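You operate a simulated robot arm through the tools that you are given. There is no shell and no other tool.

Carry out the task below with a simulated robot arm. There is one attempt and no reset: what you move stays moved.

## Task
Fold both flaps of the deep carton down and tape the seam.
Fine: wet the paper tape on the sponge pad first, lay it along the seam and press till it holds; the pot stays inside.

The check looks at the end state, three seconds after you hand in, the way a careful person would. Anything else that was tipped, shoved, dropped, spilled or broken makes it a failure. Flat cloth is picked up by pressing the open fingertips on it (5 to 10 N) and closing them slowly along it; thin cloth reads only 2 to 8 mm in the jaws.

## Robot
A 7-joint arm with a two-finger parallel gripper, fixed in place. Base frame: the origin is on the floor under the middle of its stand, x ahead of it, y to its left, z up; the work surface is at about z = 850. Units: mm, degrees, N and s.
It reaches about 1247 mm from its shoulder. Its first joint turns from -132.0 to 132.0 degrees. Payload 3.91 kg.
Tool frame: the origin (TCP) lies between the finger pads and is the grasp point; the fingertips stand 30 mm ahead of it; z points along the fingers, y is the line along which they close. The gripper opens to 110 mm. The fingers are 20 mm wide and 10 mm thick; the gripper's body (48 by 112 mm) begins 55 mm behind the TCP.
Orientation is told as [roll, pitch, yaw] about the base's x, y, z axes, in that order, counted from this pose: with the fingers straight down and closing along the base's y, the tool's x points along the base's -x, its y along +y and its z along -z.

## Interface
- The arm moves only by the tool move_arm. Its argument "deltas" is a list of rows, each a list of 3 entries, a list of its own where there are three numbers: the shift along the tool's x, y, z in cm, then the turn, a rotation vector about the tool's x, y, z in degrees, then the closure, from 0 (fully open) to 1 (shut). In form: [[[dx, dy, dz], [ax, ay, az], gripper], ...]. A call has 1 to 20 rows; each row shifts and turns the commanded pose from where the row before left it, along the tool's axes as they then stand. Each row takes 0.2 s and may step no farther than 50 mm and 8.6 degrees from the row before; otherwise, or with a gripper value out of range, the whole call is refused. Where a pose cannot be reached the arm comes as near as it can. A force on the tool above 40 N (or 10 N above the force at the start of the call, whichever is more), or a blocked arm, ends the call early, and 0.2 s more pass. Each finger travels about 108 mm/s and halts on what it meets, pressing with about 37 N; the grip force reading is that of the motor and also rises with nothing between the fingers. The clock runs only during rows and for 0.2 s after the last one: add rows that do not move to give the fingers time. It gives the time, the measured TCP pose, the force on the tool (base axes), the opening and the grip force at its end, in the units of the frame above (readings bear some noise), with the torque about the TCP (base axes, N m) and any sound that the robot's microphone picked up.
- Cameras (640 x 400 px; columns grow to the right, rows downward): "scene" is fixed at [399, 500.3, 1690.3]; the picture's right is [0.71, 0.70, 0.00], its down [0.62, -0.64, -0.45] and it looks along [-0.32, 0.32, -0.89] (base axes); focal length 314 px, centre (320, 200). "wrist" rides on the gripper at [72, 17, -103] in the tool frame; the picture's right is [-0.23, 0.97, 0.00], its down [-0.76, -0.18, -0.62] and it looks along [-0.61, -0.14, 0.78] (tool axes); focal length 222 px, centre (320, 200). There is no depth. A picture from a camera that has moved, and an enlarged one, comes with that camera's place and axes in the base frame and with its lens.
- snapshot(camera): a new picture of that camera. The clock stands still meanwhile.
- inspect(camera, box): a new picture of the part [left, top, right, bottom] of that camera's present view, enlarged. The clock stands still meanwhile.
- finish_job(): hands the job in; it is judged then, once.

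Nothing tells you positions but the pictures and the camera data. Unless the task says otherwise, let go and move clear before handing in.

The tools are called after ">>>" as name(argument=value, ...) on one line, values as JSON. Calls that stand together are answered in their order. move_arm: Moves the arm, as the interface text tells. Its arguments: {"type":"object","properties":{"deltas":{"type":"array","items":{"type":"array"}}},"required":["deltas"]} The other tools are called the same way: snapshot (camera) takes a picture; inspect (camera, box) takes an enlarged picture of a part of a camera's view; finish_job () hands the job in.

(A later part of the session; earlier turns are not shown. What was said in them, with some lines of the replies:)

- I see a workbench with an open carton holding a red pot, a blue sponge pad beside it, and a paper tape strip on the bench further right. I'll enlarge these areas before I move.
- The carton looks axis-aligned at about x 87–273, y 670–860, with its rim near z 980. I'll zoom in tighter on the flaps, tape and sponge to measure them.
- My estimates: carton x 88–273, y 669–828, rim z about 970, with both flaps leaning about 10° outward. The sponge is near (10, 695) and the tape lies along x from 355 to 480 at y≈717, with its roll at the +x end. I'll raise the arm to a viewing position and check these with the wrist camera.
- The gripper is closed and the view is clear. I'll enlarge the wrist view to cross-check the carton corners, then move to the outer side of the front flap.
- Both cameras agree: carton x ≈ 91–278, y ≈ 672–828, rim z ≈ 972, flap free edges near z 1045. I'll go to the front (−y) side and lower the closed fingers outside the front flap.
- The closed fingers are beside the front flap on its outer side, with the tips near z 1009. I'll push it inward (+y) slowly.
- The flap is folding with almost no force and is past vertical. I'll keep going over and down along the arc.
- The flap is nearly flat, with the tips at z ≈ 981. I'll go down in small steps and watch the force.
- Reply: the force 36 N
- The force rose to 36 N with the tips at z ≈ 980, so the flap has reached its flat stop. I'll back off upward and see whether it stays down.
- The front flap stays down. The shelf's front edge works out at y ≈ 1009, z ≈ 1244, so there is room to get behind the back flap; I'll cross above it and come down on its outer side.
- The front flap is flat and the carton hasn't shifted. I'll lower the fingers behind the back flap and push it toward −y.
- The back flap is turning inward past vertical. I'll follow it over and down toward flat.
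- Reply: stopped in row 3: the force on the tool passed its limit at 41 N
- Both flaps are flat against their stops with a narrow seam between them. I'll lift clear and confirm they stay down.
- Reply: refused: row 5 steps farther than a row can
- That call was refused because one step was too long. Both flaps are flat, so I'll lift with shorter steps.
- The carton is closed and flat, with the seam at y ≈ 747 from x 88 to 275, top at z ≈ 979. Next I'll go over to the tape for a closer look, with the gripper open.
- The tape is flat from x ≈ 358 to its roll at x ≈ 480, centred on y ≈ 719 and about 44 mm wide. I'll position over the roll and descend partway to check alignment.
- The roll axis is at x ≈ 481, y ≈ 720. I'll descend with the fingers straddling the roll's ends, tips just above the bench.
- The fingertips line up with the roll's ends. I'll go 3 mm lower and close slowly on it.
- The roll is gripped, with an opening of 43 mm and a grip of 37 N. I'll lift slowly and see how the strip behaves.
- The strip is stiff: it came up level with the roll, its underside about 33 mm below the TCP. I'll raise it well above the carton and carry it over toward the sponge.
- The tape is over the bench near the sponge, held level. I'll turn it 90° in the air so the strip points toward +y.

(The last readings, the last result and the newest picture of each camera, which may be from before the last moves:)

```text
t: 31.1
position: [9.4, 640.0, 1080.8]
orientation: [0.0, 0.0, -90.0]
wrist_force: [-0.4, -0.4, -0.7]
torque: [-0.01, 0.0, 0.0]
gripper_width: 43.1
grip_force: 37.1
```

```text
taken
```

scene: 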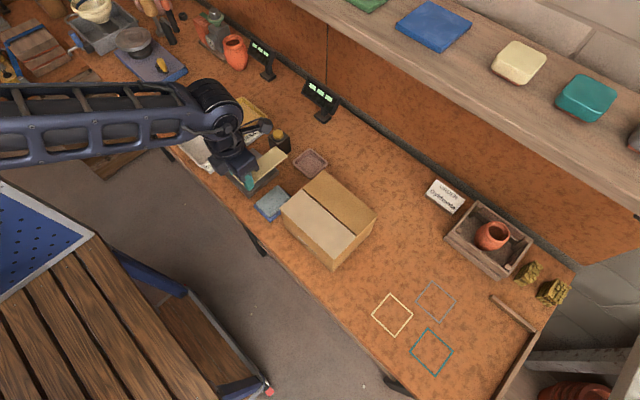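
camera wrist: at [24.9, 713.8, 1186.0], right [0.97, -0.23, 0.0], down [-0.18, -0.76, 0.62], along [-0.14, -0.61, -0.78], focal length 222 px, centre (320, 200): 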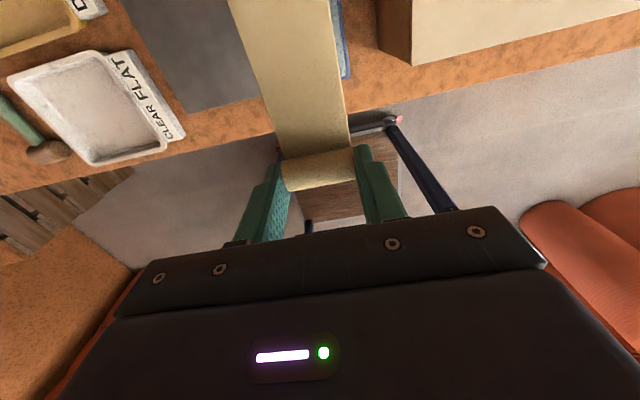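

The turn worked: yaw −90, with the strip now pointing toward +y. I'll lower until the strip is a little above the sponge and check alignment.

>>> move_arm(deltas=[[[0, 0.2, 4], [0, 0, 0], 0.7], [[0, 0, 4], [0, 0, 0], 0.7], [[0, 0, 4], [0, 0, 0], 0.7], [[0, 0, 3], [0, 0, 0], 0.7], [[0, 0, 0], [0, 0, 0], 0.7]])

>>> inspect(camera="scene", box=[210, 120, 330, 240])

>>> snapshot(camera="wrist")

```text
t: 32.3
position: [10.2, 640.8, 932.6]
orientation: [0.0, 0.1, -89.9]
wrist_force: [-0.1, -0.2, -0.2]
torque: [0.04, 0.01, -0.03]
gripper_width: 43.3
grip_force: 36.9
```

```text
3.33 times, centred on (270, 180) of scene
camera zoom: at [399.0, 500.3, 1690.3], right [0.71, 0.7, 0.0], down [0.62, -0.64, -0.45], along [-0.32, 0.32, -0.89], focal length 1045 px, centre (487, 267)
```

zoom: 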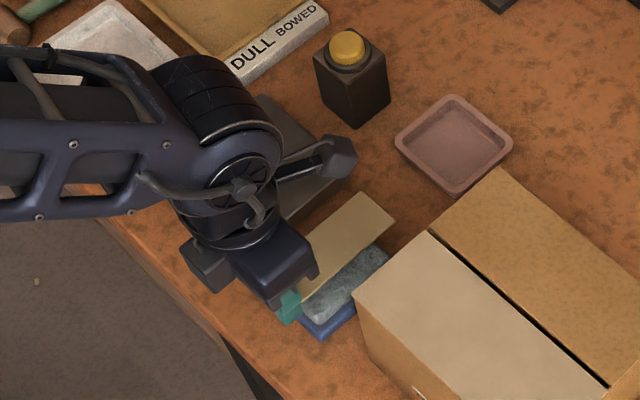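

```text
taken
camera wrist: at [25.8, 713.6, 1035.6], right [0.97, -0.23, 0.0], down [-0.18, -0.76, 0.62], along [-0.14, -0.61, -0.78], focal length 222 px, centre (320, 200)
```

wrist: 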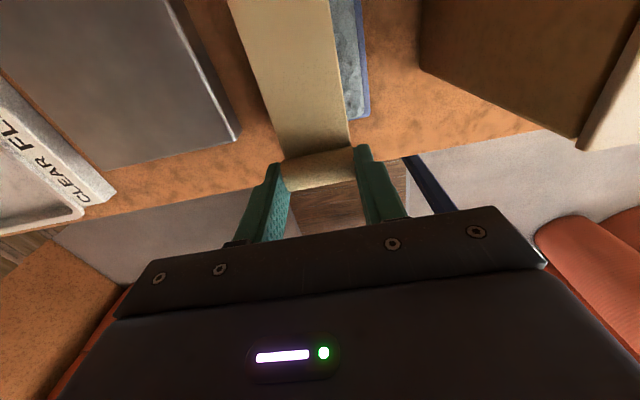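

The strip is over the sponge and about 4 mm off-centre in x. I'll correct that and descend in small steps until I feel contact.

>>> move_arm(deltas=[[[0, 0.4, 0.8], [0, 0, 0], 0.7], [[0, 0, 0.8], [0, 0, 0], 0.7], [[0, 0, 0.3], [0, 0, 0], 0.7], [[0, 0, 0.3], [0, 0, 0], 0.7], [[0, 0, 0], [0, 0, 0], 0.7]])

>>> inspect(camera="scene", box=[240, 160, 310, 230])

```text
t: 33.5
position: [15.3, 641.1, 911.6]
orientation: [0.1, 0.2, -89.9]
wrist_force: [-2.8, -4.2, 34.7]
torque: [0.56, 0.06, 0.09]
gripper_width: 43.3
grip_force: 36.3
```

```text
5.71 times, centred on (275, 195) of scene
camera zoom: at [399.0, 500.3, 1690.3], right [0.71, 0.7, 0.0], down [0.62, -0.64, -0.45], along [-0.32, 0.32, -0.89], focal length 1792 px, centre (577, 229)
```

zoom: 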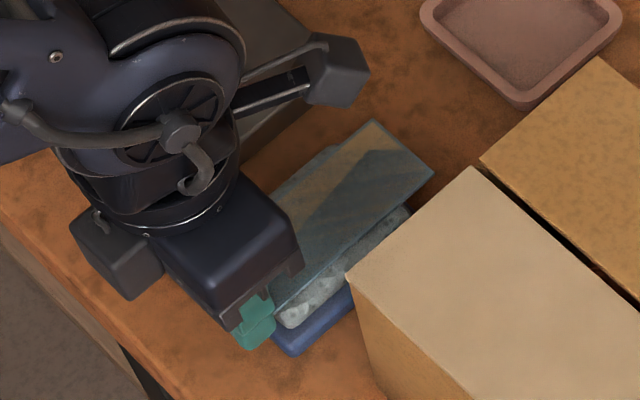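

Contact at about 35 N, and the tape has visibly darkened, so it is wetting. I'll ease off, then dab the far end of the strip on the pad lightly so its whole length gets wet.

>>> move_arm(deltas=[[[0, 0, -0.3], [0, 0, 0], 0.7], [[0, 0, -0.7], [0, 0, 0], 0.7], [[-1.8, 0, 0], [0, 0, 0], 0.7], [[-1.8, 0, 0], [0, 0, 0], 0.7], [[0, 0, 0.4], [0, 0, 0], 0.7], [[0, 0, 0.2], [0, 0, 0], 0.7]])

>>> inspect(camera="scene", box=[240, 160, 310, 230])

>>> snapshot(camera="wrist")

```text
t: 34.9
position: [14.8, 604.7, 913.3]
orientation: [-0.1, -0.1, -90.0]
wrist_force: [0.2, -0.4, -0.1]
torque: [0.0, -0.01, 0.01]
gripper_width: 43.4
grip_force: 37.5
```

```text
5.71 times, centred on (275, 195) of scene
camera zoom: at [399.0, 500.3, 1690.3], right [0.71, 0.7, 0.0], down [0.62, -0.64, -0.45], along [-0.32, 0.32, -0.89], focal length 1792 px, centre (577, 229)
```

zoom: 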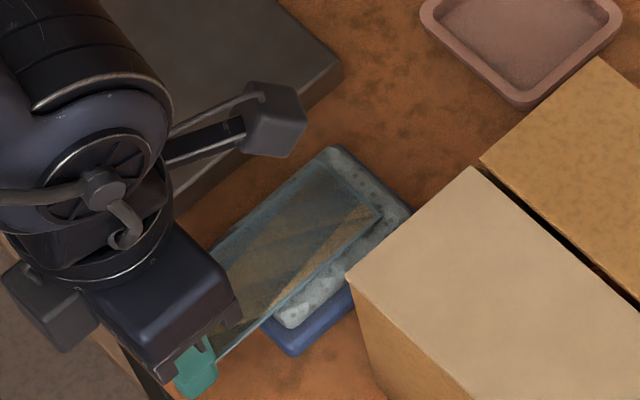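

```text
taken
camera wrist: at [30.9, 677.8, 1018.4], right [0.97, -0.23, 0.0], down [-0.18, -0.76, 0.62], along [-0.14, -0.61, -0.78], focal length 222 px, centre (320, 200)
```

wrist: 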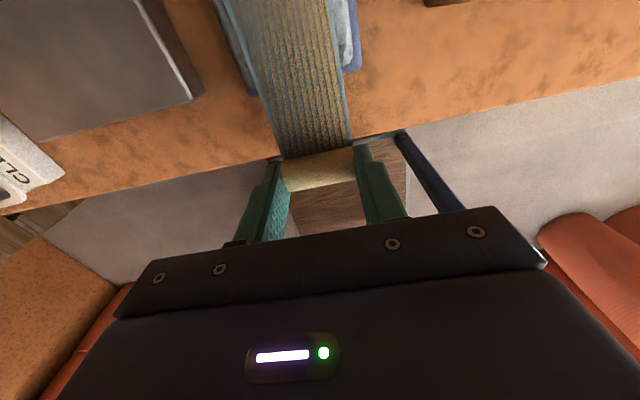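

The strip shows a wet pattern along its length. I'll lower 2 mm for one light dab of the far end, then lift away.

>>> move_arm(deltas=[[[0, 0, 0.15], [0, 0, 0], 0.7], [[0, 0, 0], [0, 0, 0], 0.7]])

>>> inspect(camera="wrist", box=[200, 0, 400, 200])

```text
t: 35.5
position: [13.5, 604.9, 913.5]
orientation: [0.0, 0.0, -90.0]
wrist_force: [-0.4, -0.4, 2.0]
torque: [0.12, 0.04, -0.04]
gripper_width: 42.9
grip_force: 37.3
```

```text
2.00 times, centred on (300, 100) of wrist
camera zoom: at [31.2, 677.7, 1017.1], right [0.97, -0.23, 0.0], down [-0.18, -0.76, 0.62], along [-0.14, -0.61, -0.78], focal length 444 px, centre (360, 400)
```

zoom: 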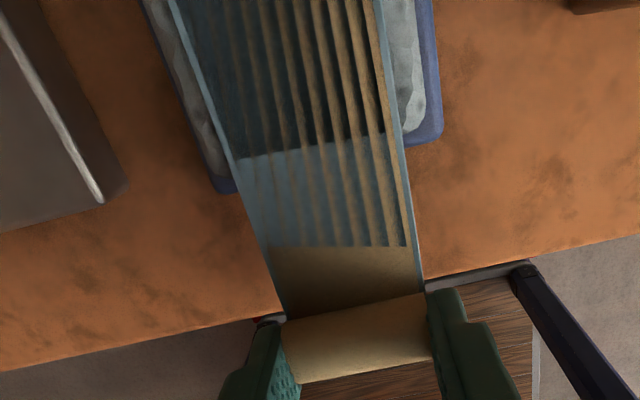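

The wet film covers most of the strip but stops about 20 mm short of the roll. I'll lift, move the strip further over the pad, and dab that dry part too.

>>> move_arm(deltas=[[[0, 0, -0.6], [0, 0, 0], 0.7], [[2.0, 0, -0.2], [0, 0, 0], 0.7], [[2.0, 0, 0], [0, 0, 0], 0.7], [[1.6, 0, 0], [0, 0, 0], 0.7], [[0, 0, 0.4], [0, 0, 0], 0.7], [[0, 0, 0.2], [0, 0, 0], 0.7], [[0, 0, 0.15], [0, 0, 0], 0.7], [[0, 0, 0], [0, 0, 0], 0.7]])

>>> inspect(camera="wrist", box=[200, 0, 400, 200])

```text
t: 37.3
position: [15.3, 660.7, 912.1]
orientation: [0.0, 0.0, -89.9]
wrist_force: [0.3, 0.8, 3.0]
torque: [-0.01, -0.05, -0.02]
gripper_width: 42.8
grip_force: 36.5
```

```text
2.00 times, centred on (300, 100) of wrist
camera zoom: at [31.9, 733.7, 1017.3], right [0.97, -0.23, 0.0], down [-0.18, -0.76, 0.62], along [-0.14, -0.61, -0.78], focal length 444 px, centre (360, 400)
```

zoom: 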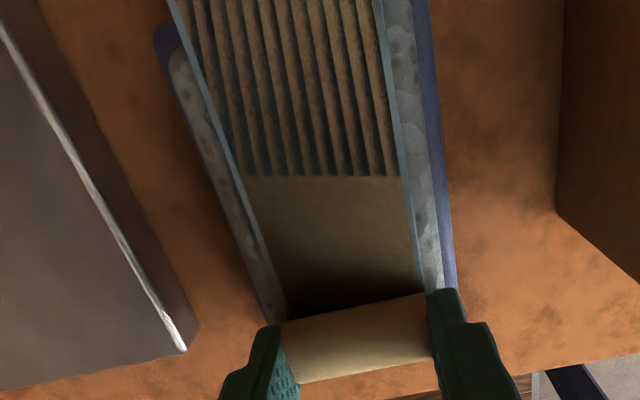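

The wet film now runs the full length of the strip, and contact was a gentle 3 N. I'll lift, carry it over the carton at a safe height and turn back to yaw 0 above the seam.

>>> move_arm(deltas=[[[0, 0, -4], [0, 0, 0], 0.7], [[0, 0, -4.8], [0, 0, 0], 0.7], [[0, 0, -4.8], [0, 0, 0], 0.7], [[1.4, 3.8, 0], [0, 0, 0], 0.7], [[1.4, 3.8, 0], [0, 0, 0], 0.7], [[1.4, 3.8, 0], [0, 0, 0], 0.7], [[1.4, 3.8, 0], [0, 0, 0], 0.7], [[1.4, 3.8, 0], [0, 0, 0], 0.7], [[1.4, 3.8, 0], [0, 0, -5], 0.7], [[0, 0, 0], [0, 0, -8.5], 0.7], [[0, 0, 0], [0, 0, -8.5], 0.7], [[0, 0, 0], [0, 0, -8.5], 0.7], [[0, 0, 0], [0, 0, -8.5], 0.7], [[0, 0, 0], [0, 0, -8.5], 0.7], [[0, 0, 0], [0, 0, -8.5], 0.7], [[0, 0, 0], [0, 0, -8.5], 0.7], [[0, 0, 0], [0, 0, -8.5], 0.7], [[0, 0, 0], [0, 0, -8.5], 0.7], [[0, 0, 0], [0, 0, -8.5], 0.7], [[0, 0, 0], [0, 0, 0], 0.7]])

>>> snapshot(camera="wrist")

>>> snapshot(camera="scene")

```text
t: 41.5
position: [243.1, 744.1, 1049.9]
orientation: [0.1, -0.1, 0.1]
wrist_force: [-0.8, -0.2, -0.6]
torque: [0.01, -0.02, 0.03]
gripper_width: 43.0
grip_force: 37.0
```

```text
taken
camera wrist: at [169.7, 761.8, 1153.5], right [0.23, 0.97, 0.0], down [0.76, -0.18, 0.62], along [0.61, -0.14, -0.78], focal length 222 px, centre (320, 200)
```

wrist: 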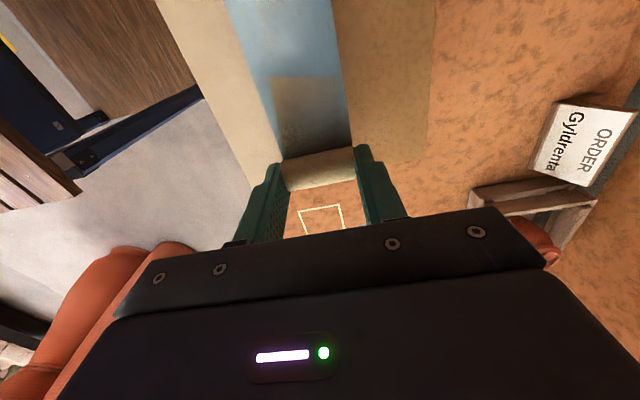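

```text
taken
```

scene: 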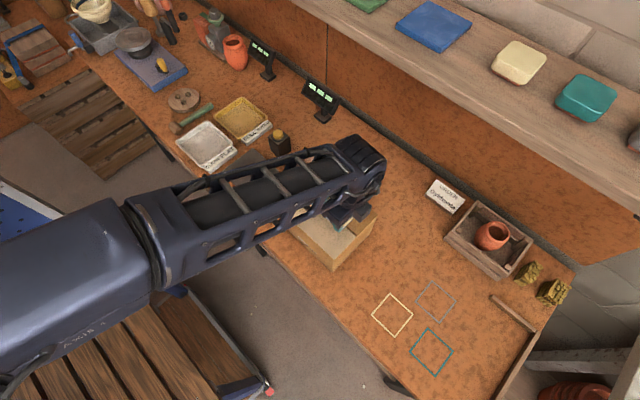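

>>> inspect(camera="wrist", box=[140, 0, 460, 240])

>>> inspect(camera="scene", box=[270, 150, 410, 280])

```text
1.67 times, centred on (300, 120) of wrist
camera zoom: at [169.7, 761.8, 1153.5], right [0.23, 0.97, 0.0], down [0.76, -0.18, 0.62], along [0.61, -0.14, -0.78], focal length 370 px, centre (353, 333)
```

zoom: 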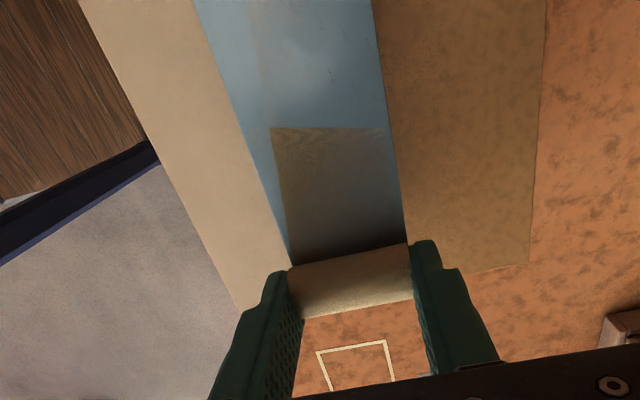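

```text
3.08 times, centred on (340, 215) of scene
camera zoom: at [399.0, 500.3, 1690.3], right [0.71, 0.7, 0.0], down [0.62, -0.64, -0.45], along [-0.32, 0.32, -0.89], focal length 965 px, centre (258, 154)
```

zoom: 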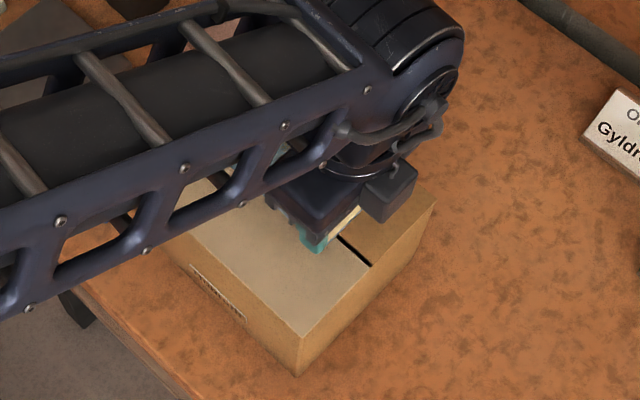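

The tape is above the carton; the seam works out at y ≈ 750.5 and the carton centre at x ≈ 185. I'll shift +6 mm in y and lower until the tape touches.

>>> move_arm(deltas=[[[0.1, 0.6, 1.0], [0, 0, 0], 0.7], [[0, 0, 1.2], [0, 0, 0], 0.7], [[0, 0, 0.9], [0, 0, 0], 0.7], [[0, 0, 0.3], [0, 0, 0], 0.7], [[0, 0, 0], [0, 0, 0], 0.7]])

>>> inspect(camera="wrist", box=[140, 0, 460, 240])

>>> inspect(camera="scene", box=[270, 150, 410, 280])

```text
t: 42.7
position: [240.6, 750.1, 1015.2]
orientation: [0.0, 0.1, 0.1]
wrist_force: [-0.4, 0.5, 0.2]
torque: [-0.01, 0.0, 0.03]
gripper_width: 42.9
grip_force: 36.9
```

```text
1.67 times, centred on (300, 120) of wrist
camera zoom: at [168.5, 768.0, 1118.6], right [0.23, 0.97, 0.0], down [0.76, -0.18, 0.62], along [0.61, -0.14, -0.78], focal length 370 px, centre (353, 333)
```

zoom: 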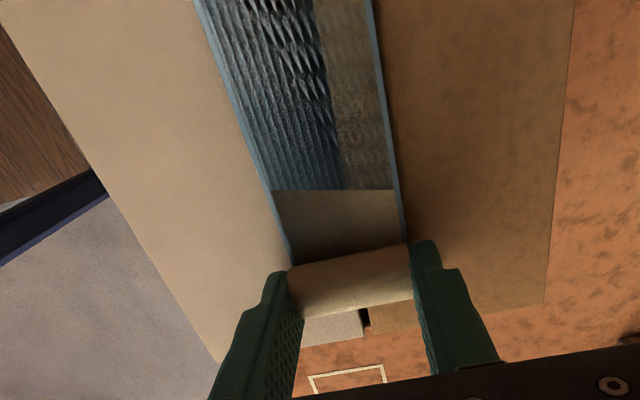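

```text
3.08 times, centred on (340, 215) of scene
camera zoom: at [399.0, 500.3, 1690.3], right [0.71, 0.7, 0.0], down [0.62, -0.64, -0.45], along [-0.32, 0.32, -0.89], focal length 965 px, centre (258, 154)
```

zoom: 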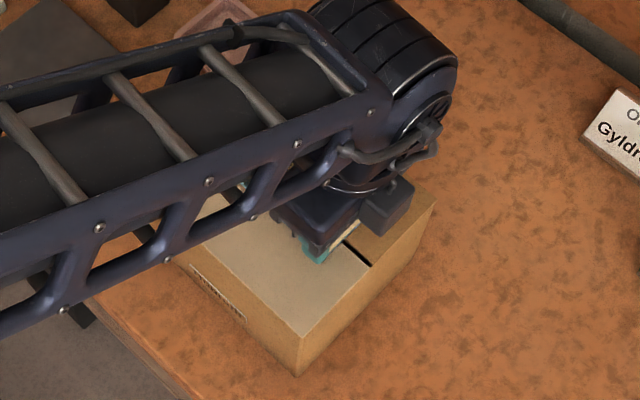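

The seam shows just beyond the roll, centred under the tape. I'll press down gently in 1 mm steps.

>>> move_arm(deltas=[[[0, 0, 0.15], [0, 0, 0], 0.7], [[0, 0, 0.1], [0, 0, 0], 0.7], [[0, 0, 0.05], [0, 0, 0], 0.7], [[0, 0, 0], [0, 0, 0], 0.7]])

>>> inspect(camera="wrist", box=[140, 0, 460, 240])

```text
t: 43.7
position: [242.2, 751.4, 1011.4]
orientation: [0.0, 0.0, 0.1]
wrist_force: [-2.3, -0.9, 12.1]
torque: [-0.09, -0.01, 0.02]
gripper_width: 43.1
grip_force: 36.4
```

```text
1.67 times, centred on (300, 120) of wrist
camera zoom: at [169.1, 768.2, 1116.9], right [0.23, 0.97, 0.0], down [0.76, -0.18, 0.62], along [0.61, -0.14, -0.78], focal length 370 px, centre (353, 333)
```

zoom: 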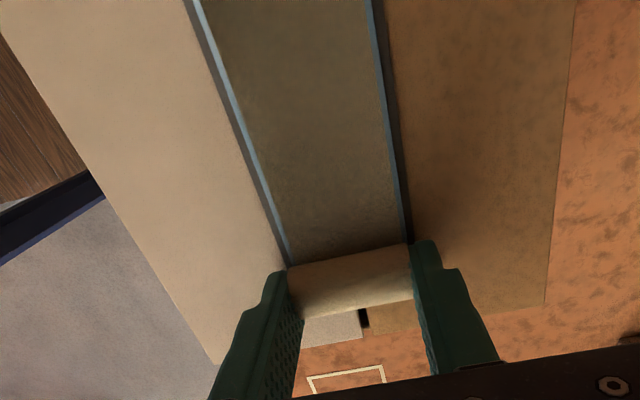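

The tape is down on the seam under 12 N. I'll hold with slightly more pressure for a few seconds so it bonds.

>>> move_arm(deltas=[[[0, 0, 0.05], [0, 0, 0], 0.7], [[0, 0, 0], [0, 0, 0], 0.7], [[0, 0, 0], [0, 0, 0], 0.7], [[0, 0, 0], [0, 0, 0], 0.7], [[0, 0, 0], [0, 0, 0], 0.7], [[0, 0, 0], [0, 0, 0], 0.7], [[0, 0, 0], [0, 0, 0], 0.7], [[0, 0, 0], [0, 0, 0], 0.7], [[0, 0, 0], [0, 0, 0], 0.7], [[0, 0, 0], [0, 0, 0], 0.7], [[0, 0, 0], [0, 0, 0], 0.7], [[0, 0, 0], [0, 0, 0], 0.7]])

>>> snapshot(camera="wrist")

```text
t: 46.3
position: [241.6, 750.9, 1011.6]
orientation: [0.0, 0.0, 0.0]
wrist_force: [0.5, 0.4, 23.0]
torque: [0.01, 0.02, 0.01]
gripper_width: 43.1
grip_force: 36.8
```

```text
taken
camera wrist: at [168.8, 767.9, 1116.0], right [0.23, 0.97, 0.0], down [0.76, -0.18, 0.62], along [0.61, -0.14, -0.78], focal length 222 px, centre (320, 200)
```

wrist: 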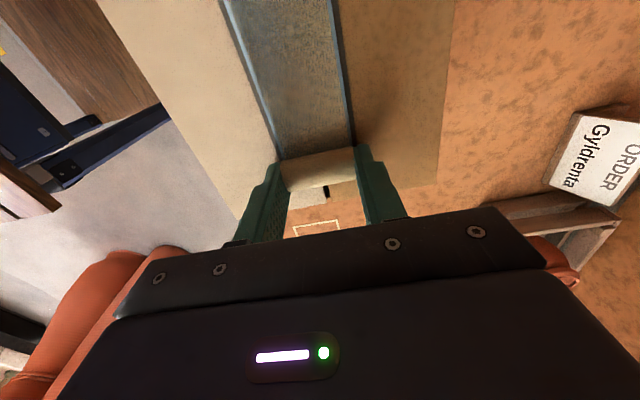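

Steady at 23 N for over two seconds. I'll ease off, open the fingers slowly and rise straight up.

>>> move_arm(deltas=[[[0, 0, -0.1], [0, 0, 0], 0.7], [[0, 0, 0], [0, 0, 0], 0.58], [[0, 0, 0], [0, 0, 0], 0.52], [[0, 0, 0], [0, 0, 0], 0.45], [[0, 0, 0], [0, 0, 0], 0.4], [[0, 0, -1], [0, 0, 0], 0.4], [[0, 0, -2], [0, 0, 0], 0.4], [[0, 0, -3], [0, 0, 0], 0.4], [[0, 0, -4], [0, 0, 0], 0.4], [[0, 0, 0], [0, 0, 0], 0.4]])

>>> snapshot(camera="wrist")

>>> inspect(camera="scene", box=[270, 150, 410, 280])

```text
t: 48.5
position: [243.7, 752.6, 1114.2]
orientation: [0.0, 0.0, 0.2]
wrist_force: [0.2, -0.1, 0.2]
torque: [-0.02, 0.01, -0.03]
gripper_width: 66.1
grip_force: 0.0
```

```text
taken
camera wrist: at [170.1, 769.7, 1218.4], right [0.23, 0.97, 0.0], down [0.76, -0.18, 0.62], along [0.61, -0.14, -0.78], focal length 222 px, centre (320, 200)
```

wrist: 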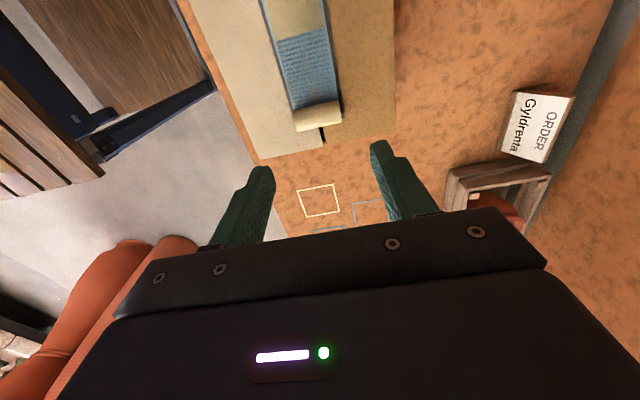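

```text
3.08 times, centred on (340, 215) of scene
camera zoom: at [399.0, 500.3, 1690.3], right [0.71, 0.7, 0.0], down [0.62, -0.64, -0.45], along [-0.32, 0.32, -0.89], focal length 965 px, centre (258, 154)
```

zoom: 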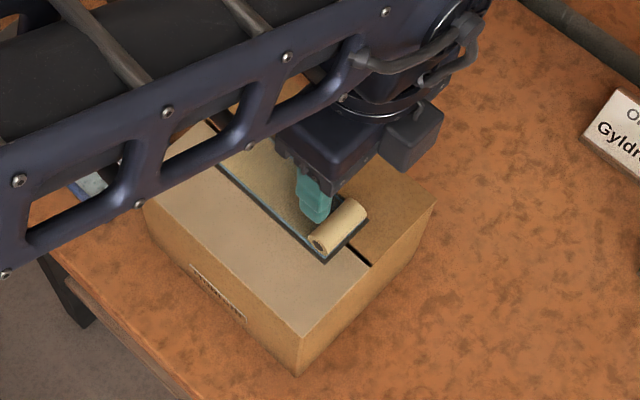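

The tape lies along the seam with its roll at the +x end. I'll close the fingers and press along the strip, starting near the middle.

>>> move_arm(deltas=[[[2.0, -0.1, 0], [0, 0, 0], 1], [[2.2, 0, 0], [0, 0, 0], 1], [[2.0, 0, 2], [0, 0, 0], 1], [[0, 0, 4], [0, 0, 0], 1], [[0, 0, 2.5], [0, 0, 0], 1], [[0, 0, 1.0], [0, 0, 0], 1], [[0, 0, 0.5], [0, 0, 0], 1], [[0, 0, 0], [0, 0, 0], 1]])

>>> inspect(camera="wrist", box=[140, 0, 460, 240])

```text
t: 50.3
position: [179.0, 750.0, 1013.2]
orientation: [0.0, 0.0, 0.0]
wrist_force: [-0.3, 1.7, 2.1]
torque: [0.06, -0.01, -0.01]
gripper_width: 0.0
grip_force: 37.0
```

```text
1.67 times, centred on (300, 120) of wrist
camera zoom: at [107.0, 767.1, 1117.0], right [0.23, 0.97, 0.0], down [0.76, -0.18, 0.62], along [0.61, -0.14, -0.78], focal length 370 px, centre (353, 333)
```

zoom: 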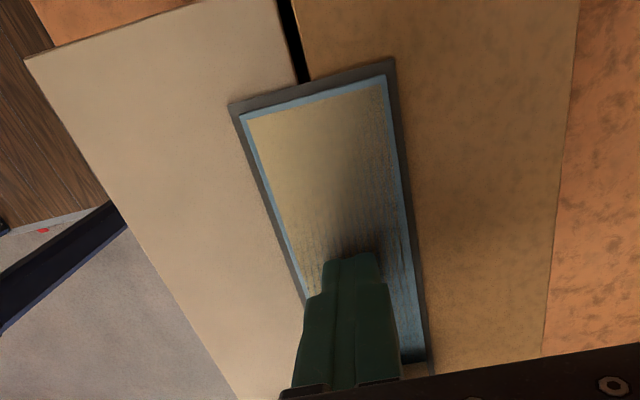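

The tape is centred on the seam, and the fingers just touch it. I'll press here and hold.

>>> move_arm(deltas=[[[0, 0, 0.15], [0, 0, 0], 1], [[0, 0, 0.1], [0, 0, 0], 1], [[0, 0, 0], [0, 0, 0], 1], [[0, 0, 0], [0, 0, 0], 1], [[0, 0, 0], [0, 0, 0], 1], [[0, 0, 0], [0, 0, 0], 1], [[0, 0, 0], [0, 0, 0], 1]])

>>> inspect(camera="wrist", box=[140, 0, 460, 240])

```text
t: 51.9
position: [179.9, 749.1, 1011.2]
orientation: [0.0, 0.0, 0.0]
wrist_force: [0.8, 3.7, 31.2]
torque: [0.11, -0.01, -0.02]
gripper_width: 0.0
grip_force: 36.9
```

```text
1.67 times, centred on (300, 120) of wrist
camera zoom: at [106.9, 766.7, 1115.5], right [0.23, 0.97, 0.0], down [0.76, -0.18, 0.62], along [0.61, -0.14, -0.78], focal length 370 px, centre (353, 333)
```

zoom: 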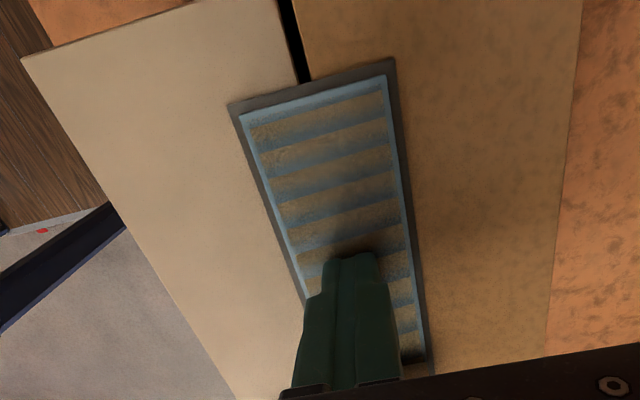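

31 N held here. I'll lift slightly and press toward the strip's −x end, at x ≈ 155 and x ≈ 132.

>>> move_arm(deltas=[[[0, 0, -0.5], [0, 0, 0], 1], [[2.5, 0.1, 0], [0, 0, 0], 1], [[0, 0, 0.3], [0, 0, 0], 1], [[0, 0, 0.17], [0, 0, 0], 1], [[0, 0, 0], [0, 0, 0], 1], [[0, 0, 0], [0, 0, 0], 1], [[0, 0, 0], [0, 0, 0], 1], [[0, 0, 0], [0, 0, 0], 1], [[0, 0, 0], [0, 0, 0], 1]])

>>> move_arm(deltas=[[[0, 0, -0.5], [0, 0, 0], 1], [[2.3, 0, 0], [0, 0, 0], 1], [[0, 0, 0.3], [0, 0, 0], 1], [[0, 0, 0.2], [0, 0, 0], 1], [[0, 0, 0], [0, 0, 0], 1], [[0, 0, 0], [0, 0, 0], 1], [[0, 0, 0], [0, 0, 0], 1], [[0, 0, 0], [0, 0, 0], 1], [[0, 0, 0], [0, 0, 0], 1]])

>>> inspect(camera="wrist", box=[140, 0, 460, 240])

```text
t: 53.9
position: [155.0, 751.0, 1011.1]
orientation: [0.1, 0.0, 0.1]
wrist_force: [5.5, -0.4, 27.6]
torque: [-0.05, -0.2, -0.01]
gripper_width: 0.0
grip_force: 37.2
```

```text
t: 55.9
position: [132.9, 751.7, 1012.1]
orientation: [0.1, 0.0, 0.2]
wrist_force: [-3.4, 1.0, 17.1]
torque: [0.05, 0.1, 0.05]
gripper_width: 0.0
grip_force: 36.8
```

```text
1.67 times, centred on (300, 120) of wrist
camera zoom: at [59.0, 768.6, 1115.9], right [0.23, 0.97, 0.0], down [0.76, -0.18, 0.62], along [0.61, -0.14, -0.78], focal length 370 px, centre (353, 333)
```

zoom: 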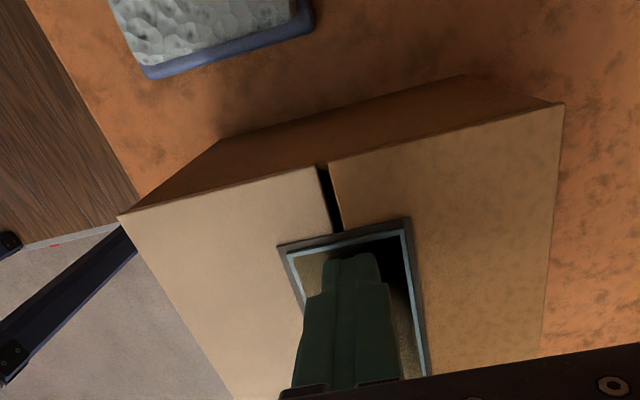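

The −x end is pressed at 17 N. Next I'll press the part near the roll, at x ≈ 208.

>>> move_arm(deltas=[[[0, 0, -1.0], [0, 0, 0], 1], [[-3.7, 0, 0], [0, 0, 0], 1], [[-3.8, -0.1, 0], [0, 0, 0], 1], [[0, 0, 0.7], [0, 0, 0], 1], [[0, 0, 0.25], [0, 0, 0], 1], [[0, 0, 0.05], [0, 0, 0], 1], [[0, 0, 0], [0, 0, 0], 1], [[0, 0, 0], [0, 0, 0], 1], [[0, 0, 0], [0, 0, 0], 1], [[0, 0, 0], [0, 0, 0], 1], [[0, 0, 0], [0, 0, 0], 1]])

>>> inspect(camera="wrist", box=[140, 0, 460, 240])

```text
t: 58.3
position: [207.6, 749.7, 1012.2]
orientation: [0.1, 0.0, 0.1]
wrist_force: [3.4, 3.8, 29.5]
torque: [0.09, -0.07, -0.03]
gripper_width: 0.2
grip_force: 36.7
```

```text
1.67 times, centred on (300, 120) of wrist
camera zoom: at [134.2, 766.6, 1115.5], right [0.23, 0.97, 0.0], down [0.76, -0.18, 0.62], along [0.61, -0.14, -0.78], focal length 370 px, centre (353, 333)
```

zoom: 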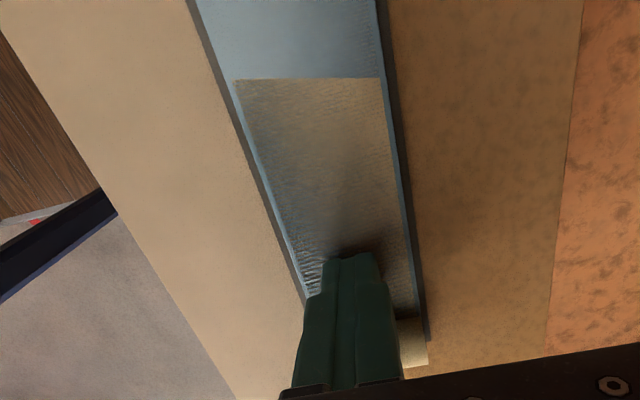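

Every section of the strip has been pressed. I'll lift away, back off from the carton and inspect the result.

>>> move_arm(deltas=[[[0, 0, -0.5], [0, 0, 0], 1], [[0, 0, -2], [0, 0, 0], 1], [[0, 0, -4], [0, 0, 0], 1], [[0, 0, -4.5], [0, 0, 0], 1], [[0, 0, -4.5], [0, 0, 0], 1], [[3, -3, -2], [0, 0, 0], 1], [[3.5, -3, 0], [0, 0, 0], 1], [[3.5, -3, 0], [0, 0, 0], 1], [[3.5, -3, 0], [0, 0, 0], 1], [[3.5, -3, 0], [0, 0, 0], 1], [[3.5, 0, 0], [0, 0, 0], 1], [[3.5, 0, 0], [0, 0, 0], 1], [[0, 0, 0], [0, 0, 0], 1]])

>>> snapshot(camera="scene")

>>> inspect(camera="scene", box=[270, 160, 390, 275])

>>> snapshot(camera="wrist")

```text
t: 61.1
position: [-33.6, 602.0, 1185.9]
orientation: [0.0, 0.0, 0.0]
wrist_force: [-0.5, 0.5, 0.3]
torque: [0.02, 0.04, -0.01]
gripper_width: 0.1
grip_force: 36.8
```

```text
taken
```

scene: 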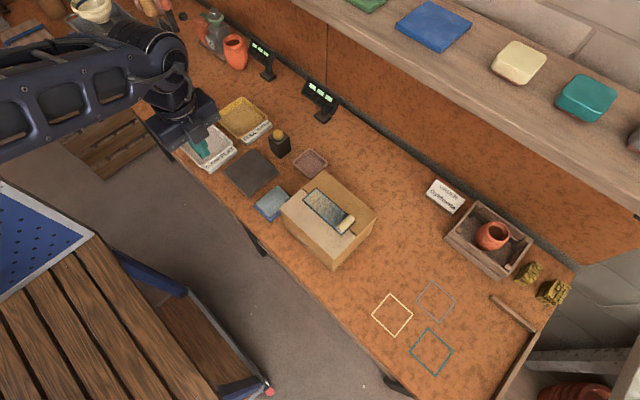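

```text
3.48 times, centred on (330, 218) of scene
camera zoom: at [399.0, 500.3, 1690.3], right [0.71, 0.7, 0.0], down [0.62, -0.64, -0.45], along [-0.32, 0.32, -0.89], focal length 1091 px, centre (285, 139)
```

zoom: 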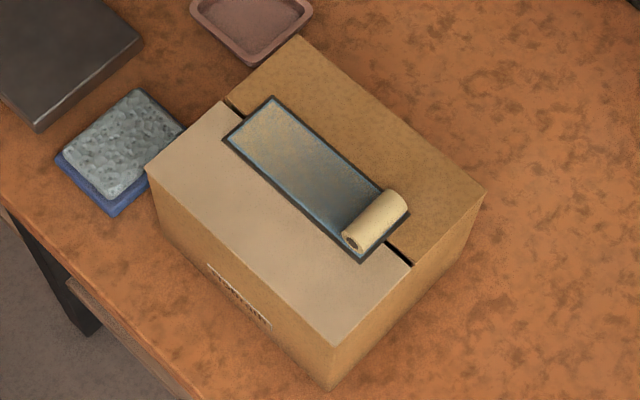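

```text
taken
camera wrist: at [-104.7, 618.9, 1289.4], right [0.23, 0.97, 0.0], down [0.76, -0.18, 0.62], along [0.61, -0.14, -0.78], focal length 222 px, centre (320, 200)
```

wrist: 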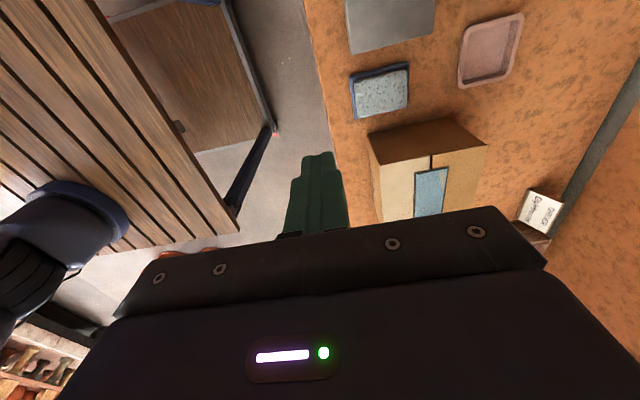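

The tape straddles both flaps along the seam and everything else looks undisturbed. I'll zoom in on the tape and its surroundings to check the bond.

>>> inspect(camera="scene", box=[295, 180, 365, 245])

>>> inspect(camera="scene", box=[210, 120, 330, 230])

>>> inspect(camera="wrist", box=[340, 100, 520, 230])

```text
6.15 times, centred on (330, 212) of scene
camera zoom: at [399.0, 500.3, 1690.3], right [0.71, 0.7, 0.0], down [0.62, -0.64, -0.45], along [-0.32, 0.32, -0.89], focal length 1930 px, centre (258, 123)
```

zoom: 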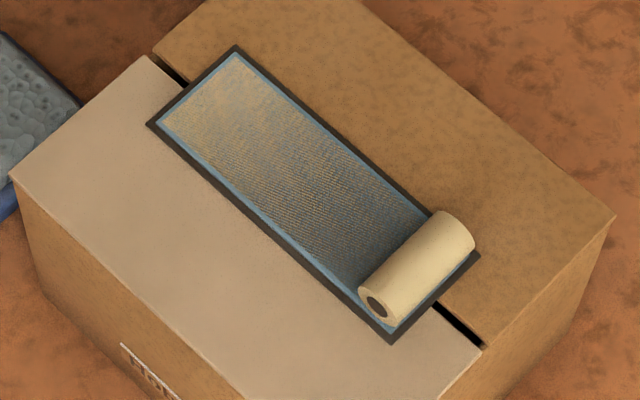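

```text
3.64 times, centred on (270, 175) of scene
camera zoom: at [399.0, 500.3, 1690.3], right [0.71, 0.7, 0.0], down [0.62, -0.64, -0.45], along [-0.32, 0.32, -0.89], focal length 1140 px, centre (502, 291)
```

zoom: 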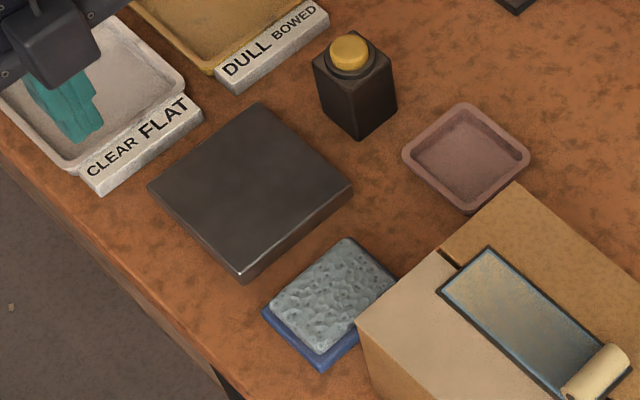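

```text
3.08 times, centred on (430, 165) of wrist
camera zoom: at [-104.7, 618.9, 1289.4], right [0.23, 0.97, 0.0], down [0.76, -0.18, 0.62], along [0.61, -0.14, -0.78], focal length 684 px, centre (-18, 308)
```

zoom: 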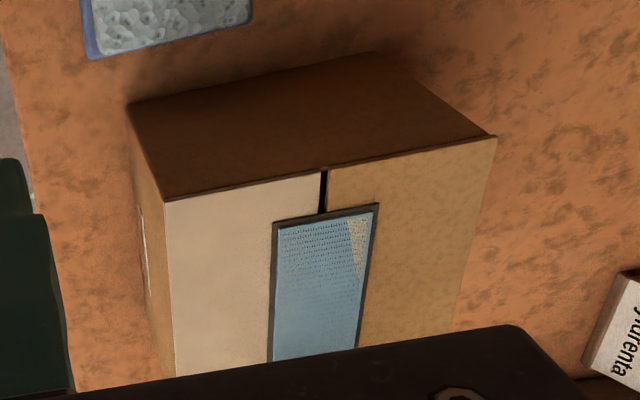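

The tape now shows a darker outline, which I take to mean it has bonded. I'll check with a very light sideways touch on the roll, first moving the closed fingers to just beside it.

>>> move_arm(deltas=[[[-4.1, 2.5, 0], [0, 0, 0], 1], [[-4.1, 2.5, 0], [0, 0, 0], 1], [[-4.1, 2.5, 0], [0, 0, 0], 1], [[-4.1, 2.5, 0], [0, 0, 0], 1], [[-4.1, 2.5, 0], [0, 0, 0], 1], [[-4.1, 2.4, 0], [0, 0, 0], 1], [[0, 0, 4.5], [0, 0, 0], 1], [[0, 0, 4.5], [0, 0, 0], 1], [[0, 0, 4.5], [0, 0, 0], 1], [[0, 0, 2.3], [0, 0, 0], 1], [[0, 0, 0.8], [0, 0, 0], 1], [[0, 0, 0], [0, 0, 0], 1]])

>>> inspect(camera="wrist", box=[220, 80, 420, 230])

>>> inspect(camera="scene", box=[295, 180, 385, 265])

```text
t: 63.7
position: [211.1, 748.0, 1019.2]
orientation: [0.0, -0.1, -0.1]
wrist_force: [-0.1, -1.0, -0.1]
torque: [0.02, -0.03, -0.02]
gripper_width: 0.0
grip_force: 37.1
```

```text
2.67 times, centred on (320, 155) of wrist
camera zoom: at [139.5, 765.1, 1122.4], right [0.23, 0.97, 0.0], down [0.76, -0.18, 0.62], along [0.61, -0.14, -0.78], focal length 592 px, centre (320, 320)
```

zoom: 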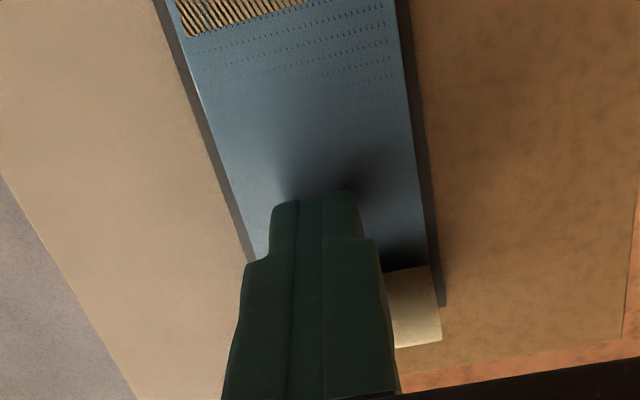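

```text
4.71 times, centred on (340, 222) of scene
camera zoom: at [399.0, 500.3, 1690.3], right [0.71, 0.7, 0.0], down [0.62, -0.64, -0.45], along [-0.32, 0.32, -0.89], focal length 1476 px, centre (226, 94)
```

zoom: 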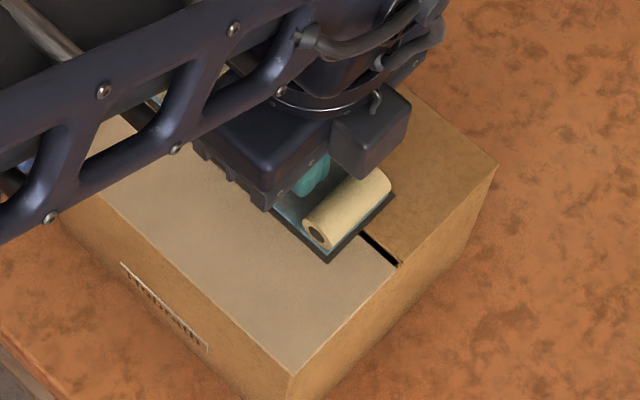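

The fingers are beside the roll with a small gap. I'll creep toward it (+x) and watch for a light force.

>>> move_arm(deltas=[[[-0.4, 0.2, 0], [0, 0, 0], 1], [[-0.3, 0, 0], [0, 0, 0], 1], [[0, 0, 0], [0, 0, 0], 1]])

>>> move_arm(deltas=[[[-0.15, 0, 0], [0, 0, 0], 1], [[0, 0, 0], [0, 0, 0], 1]])

```text
t: 64.5
position: [220.1, 749.8, 1019.0]
orientation: [-0.1, 0.1, 0.0]
wrist_force: [0.3, 0.0, 0.8]
torque: [0.01, -0.02, -0.02]
gripper_width: 0.0
grip_force: 36.6
```

```text
t: 65.1
position: [220.2, 751.2, 1019.1]
orientation: [0.0, 0.1, 0.0]
wrist_force: [-0.9, 0.5, 0.5]
torque: [0.04, 0.02, 0.01]
gripper_width: 0.0
grip_force: 37.4
```

>>> move_arm(deltas=[[[-0.12, 0, 0], [0, 0, 0], 1], [[0, 0, 0], [0, 0, 0], 1]])

>>> inspect(camera="scene", box=[295, 180, 385, 265])

```text
t: 65.7
position: [223.6, 751.0, 1019.9]
orientation: [0.0, 0.0, 0.0]
wrist_force: [-0.1, 0.1, 0.3]
torque: [0.06, 0.01, 0.01]
gripper_width: 0.0
grip_force: 37.0
```

```text
4.71 times, centred on (340, 222) of scene
camera zoom: at [399.0, 500.3, 1690.3], right [0.71, 0.7, 0.0], down [0.62, -0.64, -0.45], along [-0.32, 0.32, -0.89], focal length 1476 px, centre (226, 94)
```

zoom: 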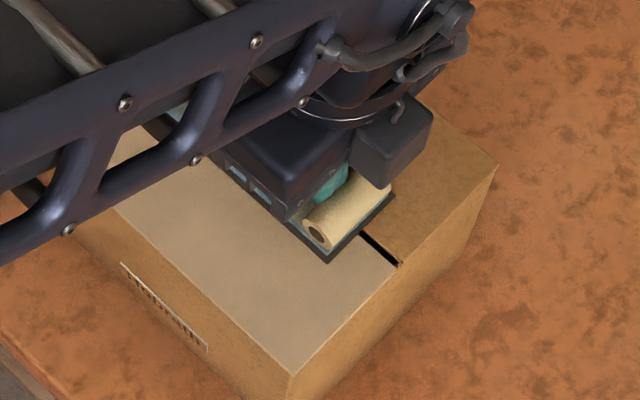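

>>> move_arm(deltas=[[[-0.12, 0, 0], [0, 0, 0], 1], [[0, 0, 0], [0, 0, 0], 1]])

>>> move_arm(deltas=[[[-0.1, 0, 0], [0, 0, 0], 1], [[0, 0, 0], [0, 0, 0], 1]])

>>> inspect(camera="scene", box=[295, 180, 385, 265])

```text
t: 66.3
position: [223.0, 750.5, 1019.5]
orientation: [0.1, 0.1, 0.2]
wrist_force: [-2.1, -0.1, 1.2]
torque: [-0.01, 0.02, 0.01]
gripper_width: 0.1
grip_force: 36.7
```

```text
t: 66.9
position: [224.6, 752.1, 1020.2]
orientation: [-0.1, 0.0, 0.2]
wrist_force: [-5.9, 0.3, 0.9]
torque: [-0.02, 0.13, -0.03]
gripper_width: 0.0
grip_force: 36.5
```

```text
4.71 times, centred on (340, 222) of scene
camera zoom: at [399.0, 500.3, 1690.3], right [0.71, 0.7, 0.0], down [0.62, -0.64, -0.45], along [-0.32, 0.32, -0.89], focal length 1476 px, centre (226, 94)
```

zoom: 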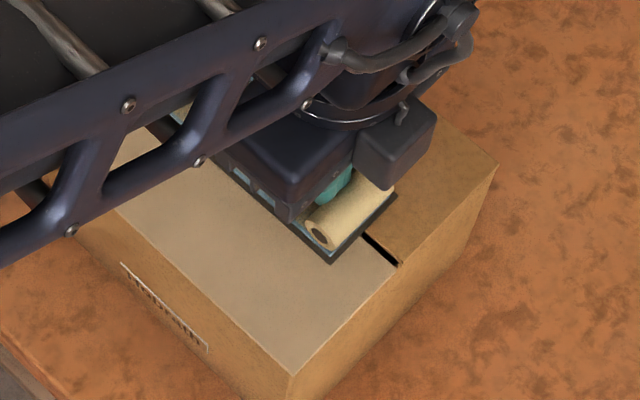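

The roll resisted nearly 6 N with almost no movement, so the tape is holding. I'll back off, rise and park clear.

>>> move_arm(deltas=[[[0.6, 0, 0], [0, 0, 0], 1], [[0.8, 0, 0], [0, 0, 0], 1], [[0, 0, -2.5], [0, 0, 0], 1], [[0, 0, -4.5], [0, 0, 0], 1], [[0, 0, -4.5], [0, 0, 0], 1], [[0, 0, -4.5], [0, 0, 0], 1], [[4, -2.5, 0], [0, 0, 0], 1], [[4, -2.5, 0], [0, 0, 0], 1], [[4, -2.5, 0], [0, 0, 0], 1], [[4, -2.5, 0], [0, 0, 0], 1], [[4, -2.5, 0], [0, 0, 0], 1], [[4, -2, 0], [0, 0, 0], 1], [[3, 0, 0], [0, 0, 0], 1], [[0, 0, 0], [0, 0, 0], 1]])

>>> snapshot(camera="scene")

>>> inspect(camera="scene", box=[295, 180, 365, 245])

>>> inspect(camera="scene", box=[270, 160, 390, 275])

```text
t: 69.9
position: [-60.4, 604.8, 1178.6]
orientation: [0.0, -0.1, 0.0]
wrist_force: [0.5, -0.3, 0.4]
torque: [0.0, 0.0, -0.02]
gripper_width: 0.2
grip_force: 36.6
```

```text
taken
```

scene: 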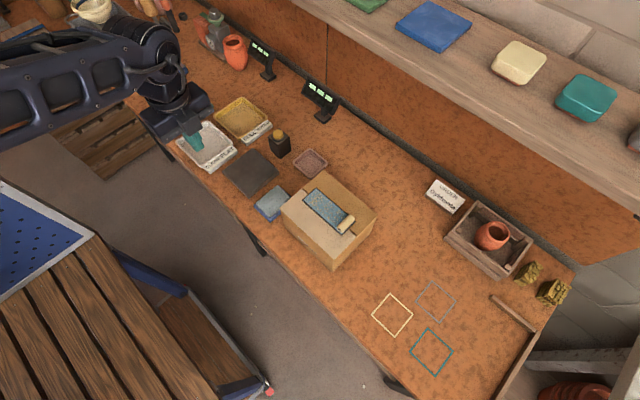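

```text
6.15 times, centred on (330, 212) of scene
camera zoom: at [399.0, 500.3, 1690.3], right [0.71, 0.7, 0.0], down [0.62, -0.64, -0.45], along [-0.32, 0.32, -0.89], focal length 1930 px, centre (258, 123)
```

zoom: 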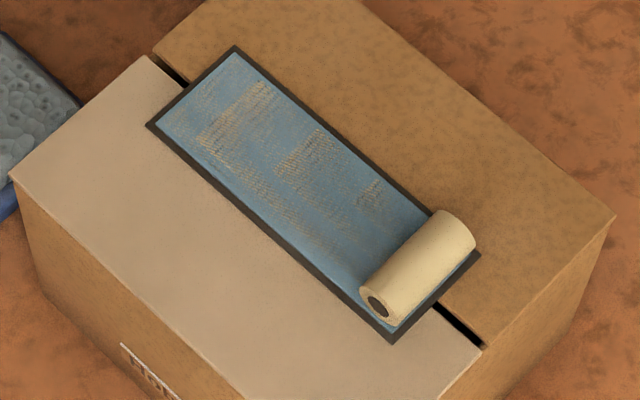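

```text
3.48 times, centred on (330, 218) of scene
camera zoom: at [399.0, 500.3, 1690.3], right [0.71, 0.7, 0.0], down [0.62, -0.64, -0.45], along [-0.32, 0.32, -0.89], focal length 1091 px, centre (285, 139)
```

zoom: 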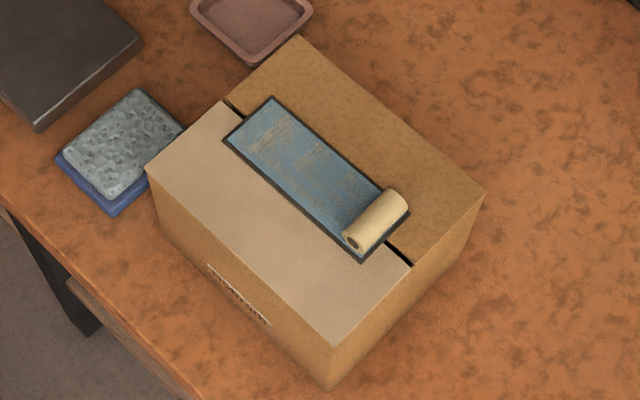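

The check picture matches the one before the touch test: the tape hasn't moved, both flaps are flat, the pot is closed inside and nothing else has shifted. The arm is clear and empty, so I'm handing in.

>>> finish_job()

```text
The job is handed in.
```

The carton is closed and taped: both flaps are folded flat and the wetted paper tape is stuck down over the seam. I've handed the job in; no verdict has come back.

- **Flaps:** both lie flat against their stops and stayed down when I let go. A narrow gap of about 4 mm is left between them.
- **Tape:** I wetted the whole strip on the sponge pad, laid it centred along the seam, and pressed it at several points with about 17–31 N. It then resisted a sideways push of nearly 6 N without shifting.
- **Coverage:** the flat strip plus its roll is about 136 mm long and the seam is about 187 mm. About 25 mm of seam is left bare at each end, and the small roll stayed on at the end nearest the tape's old spot.
- **Pot and surroundings:** I never touched the pot, which is inside the closed carton. In the last pictures nothing else on the bench had moved, and the arm is parked clear with nothing in the gripper.
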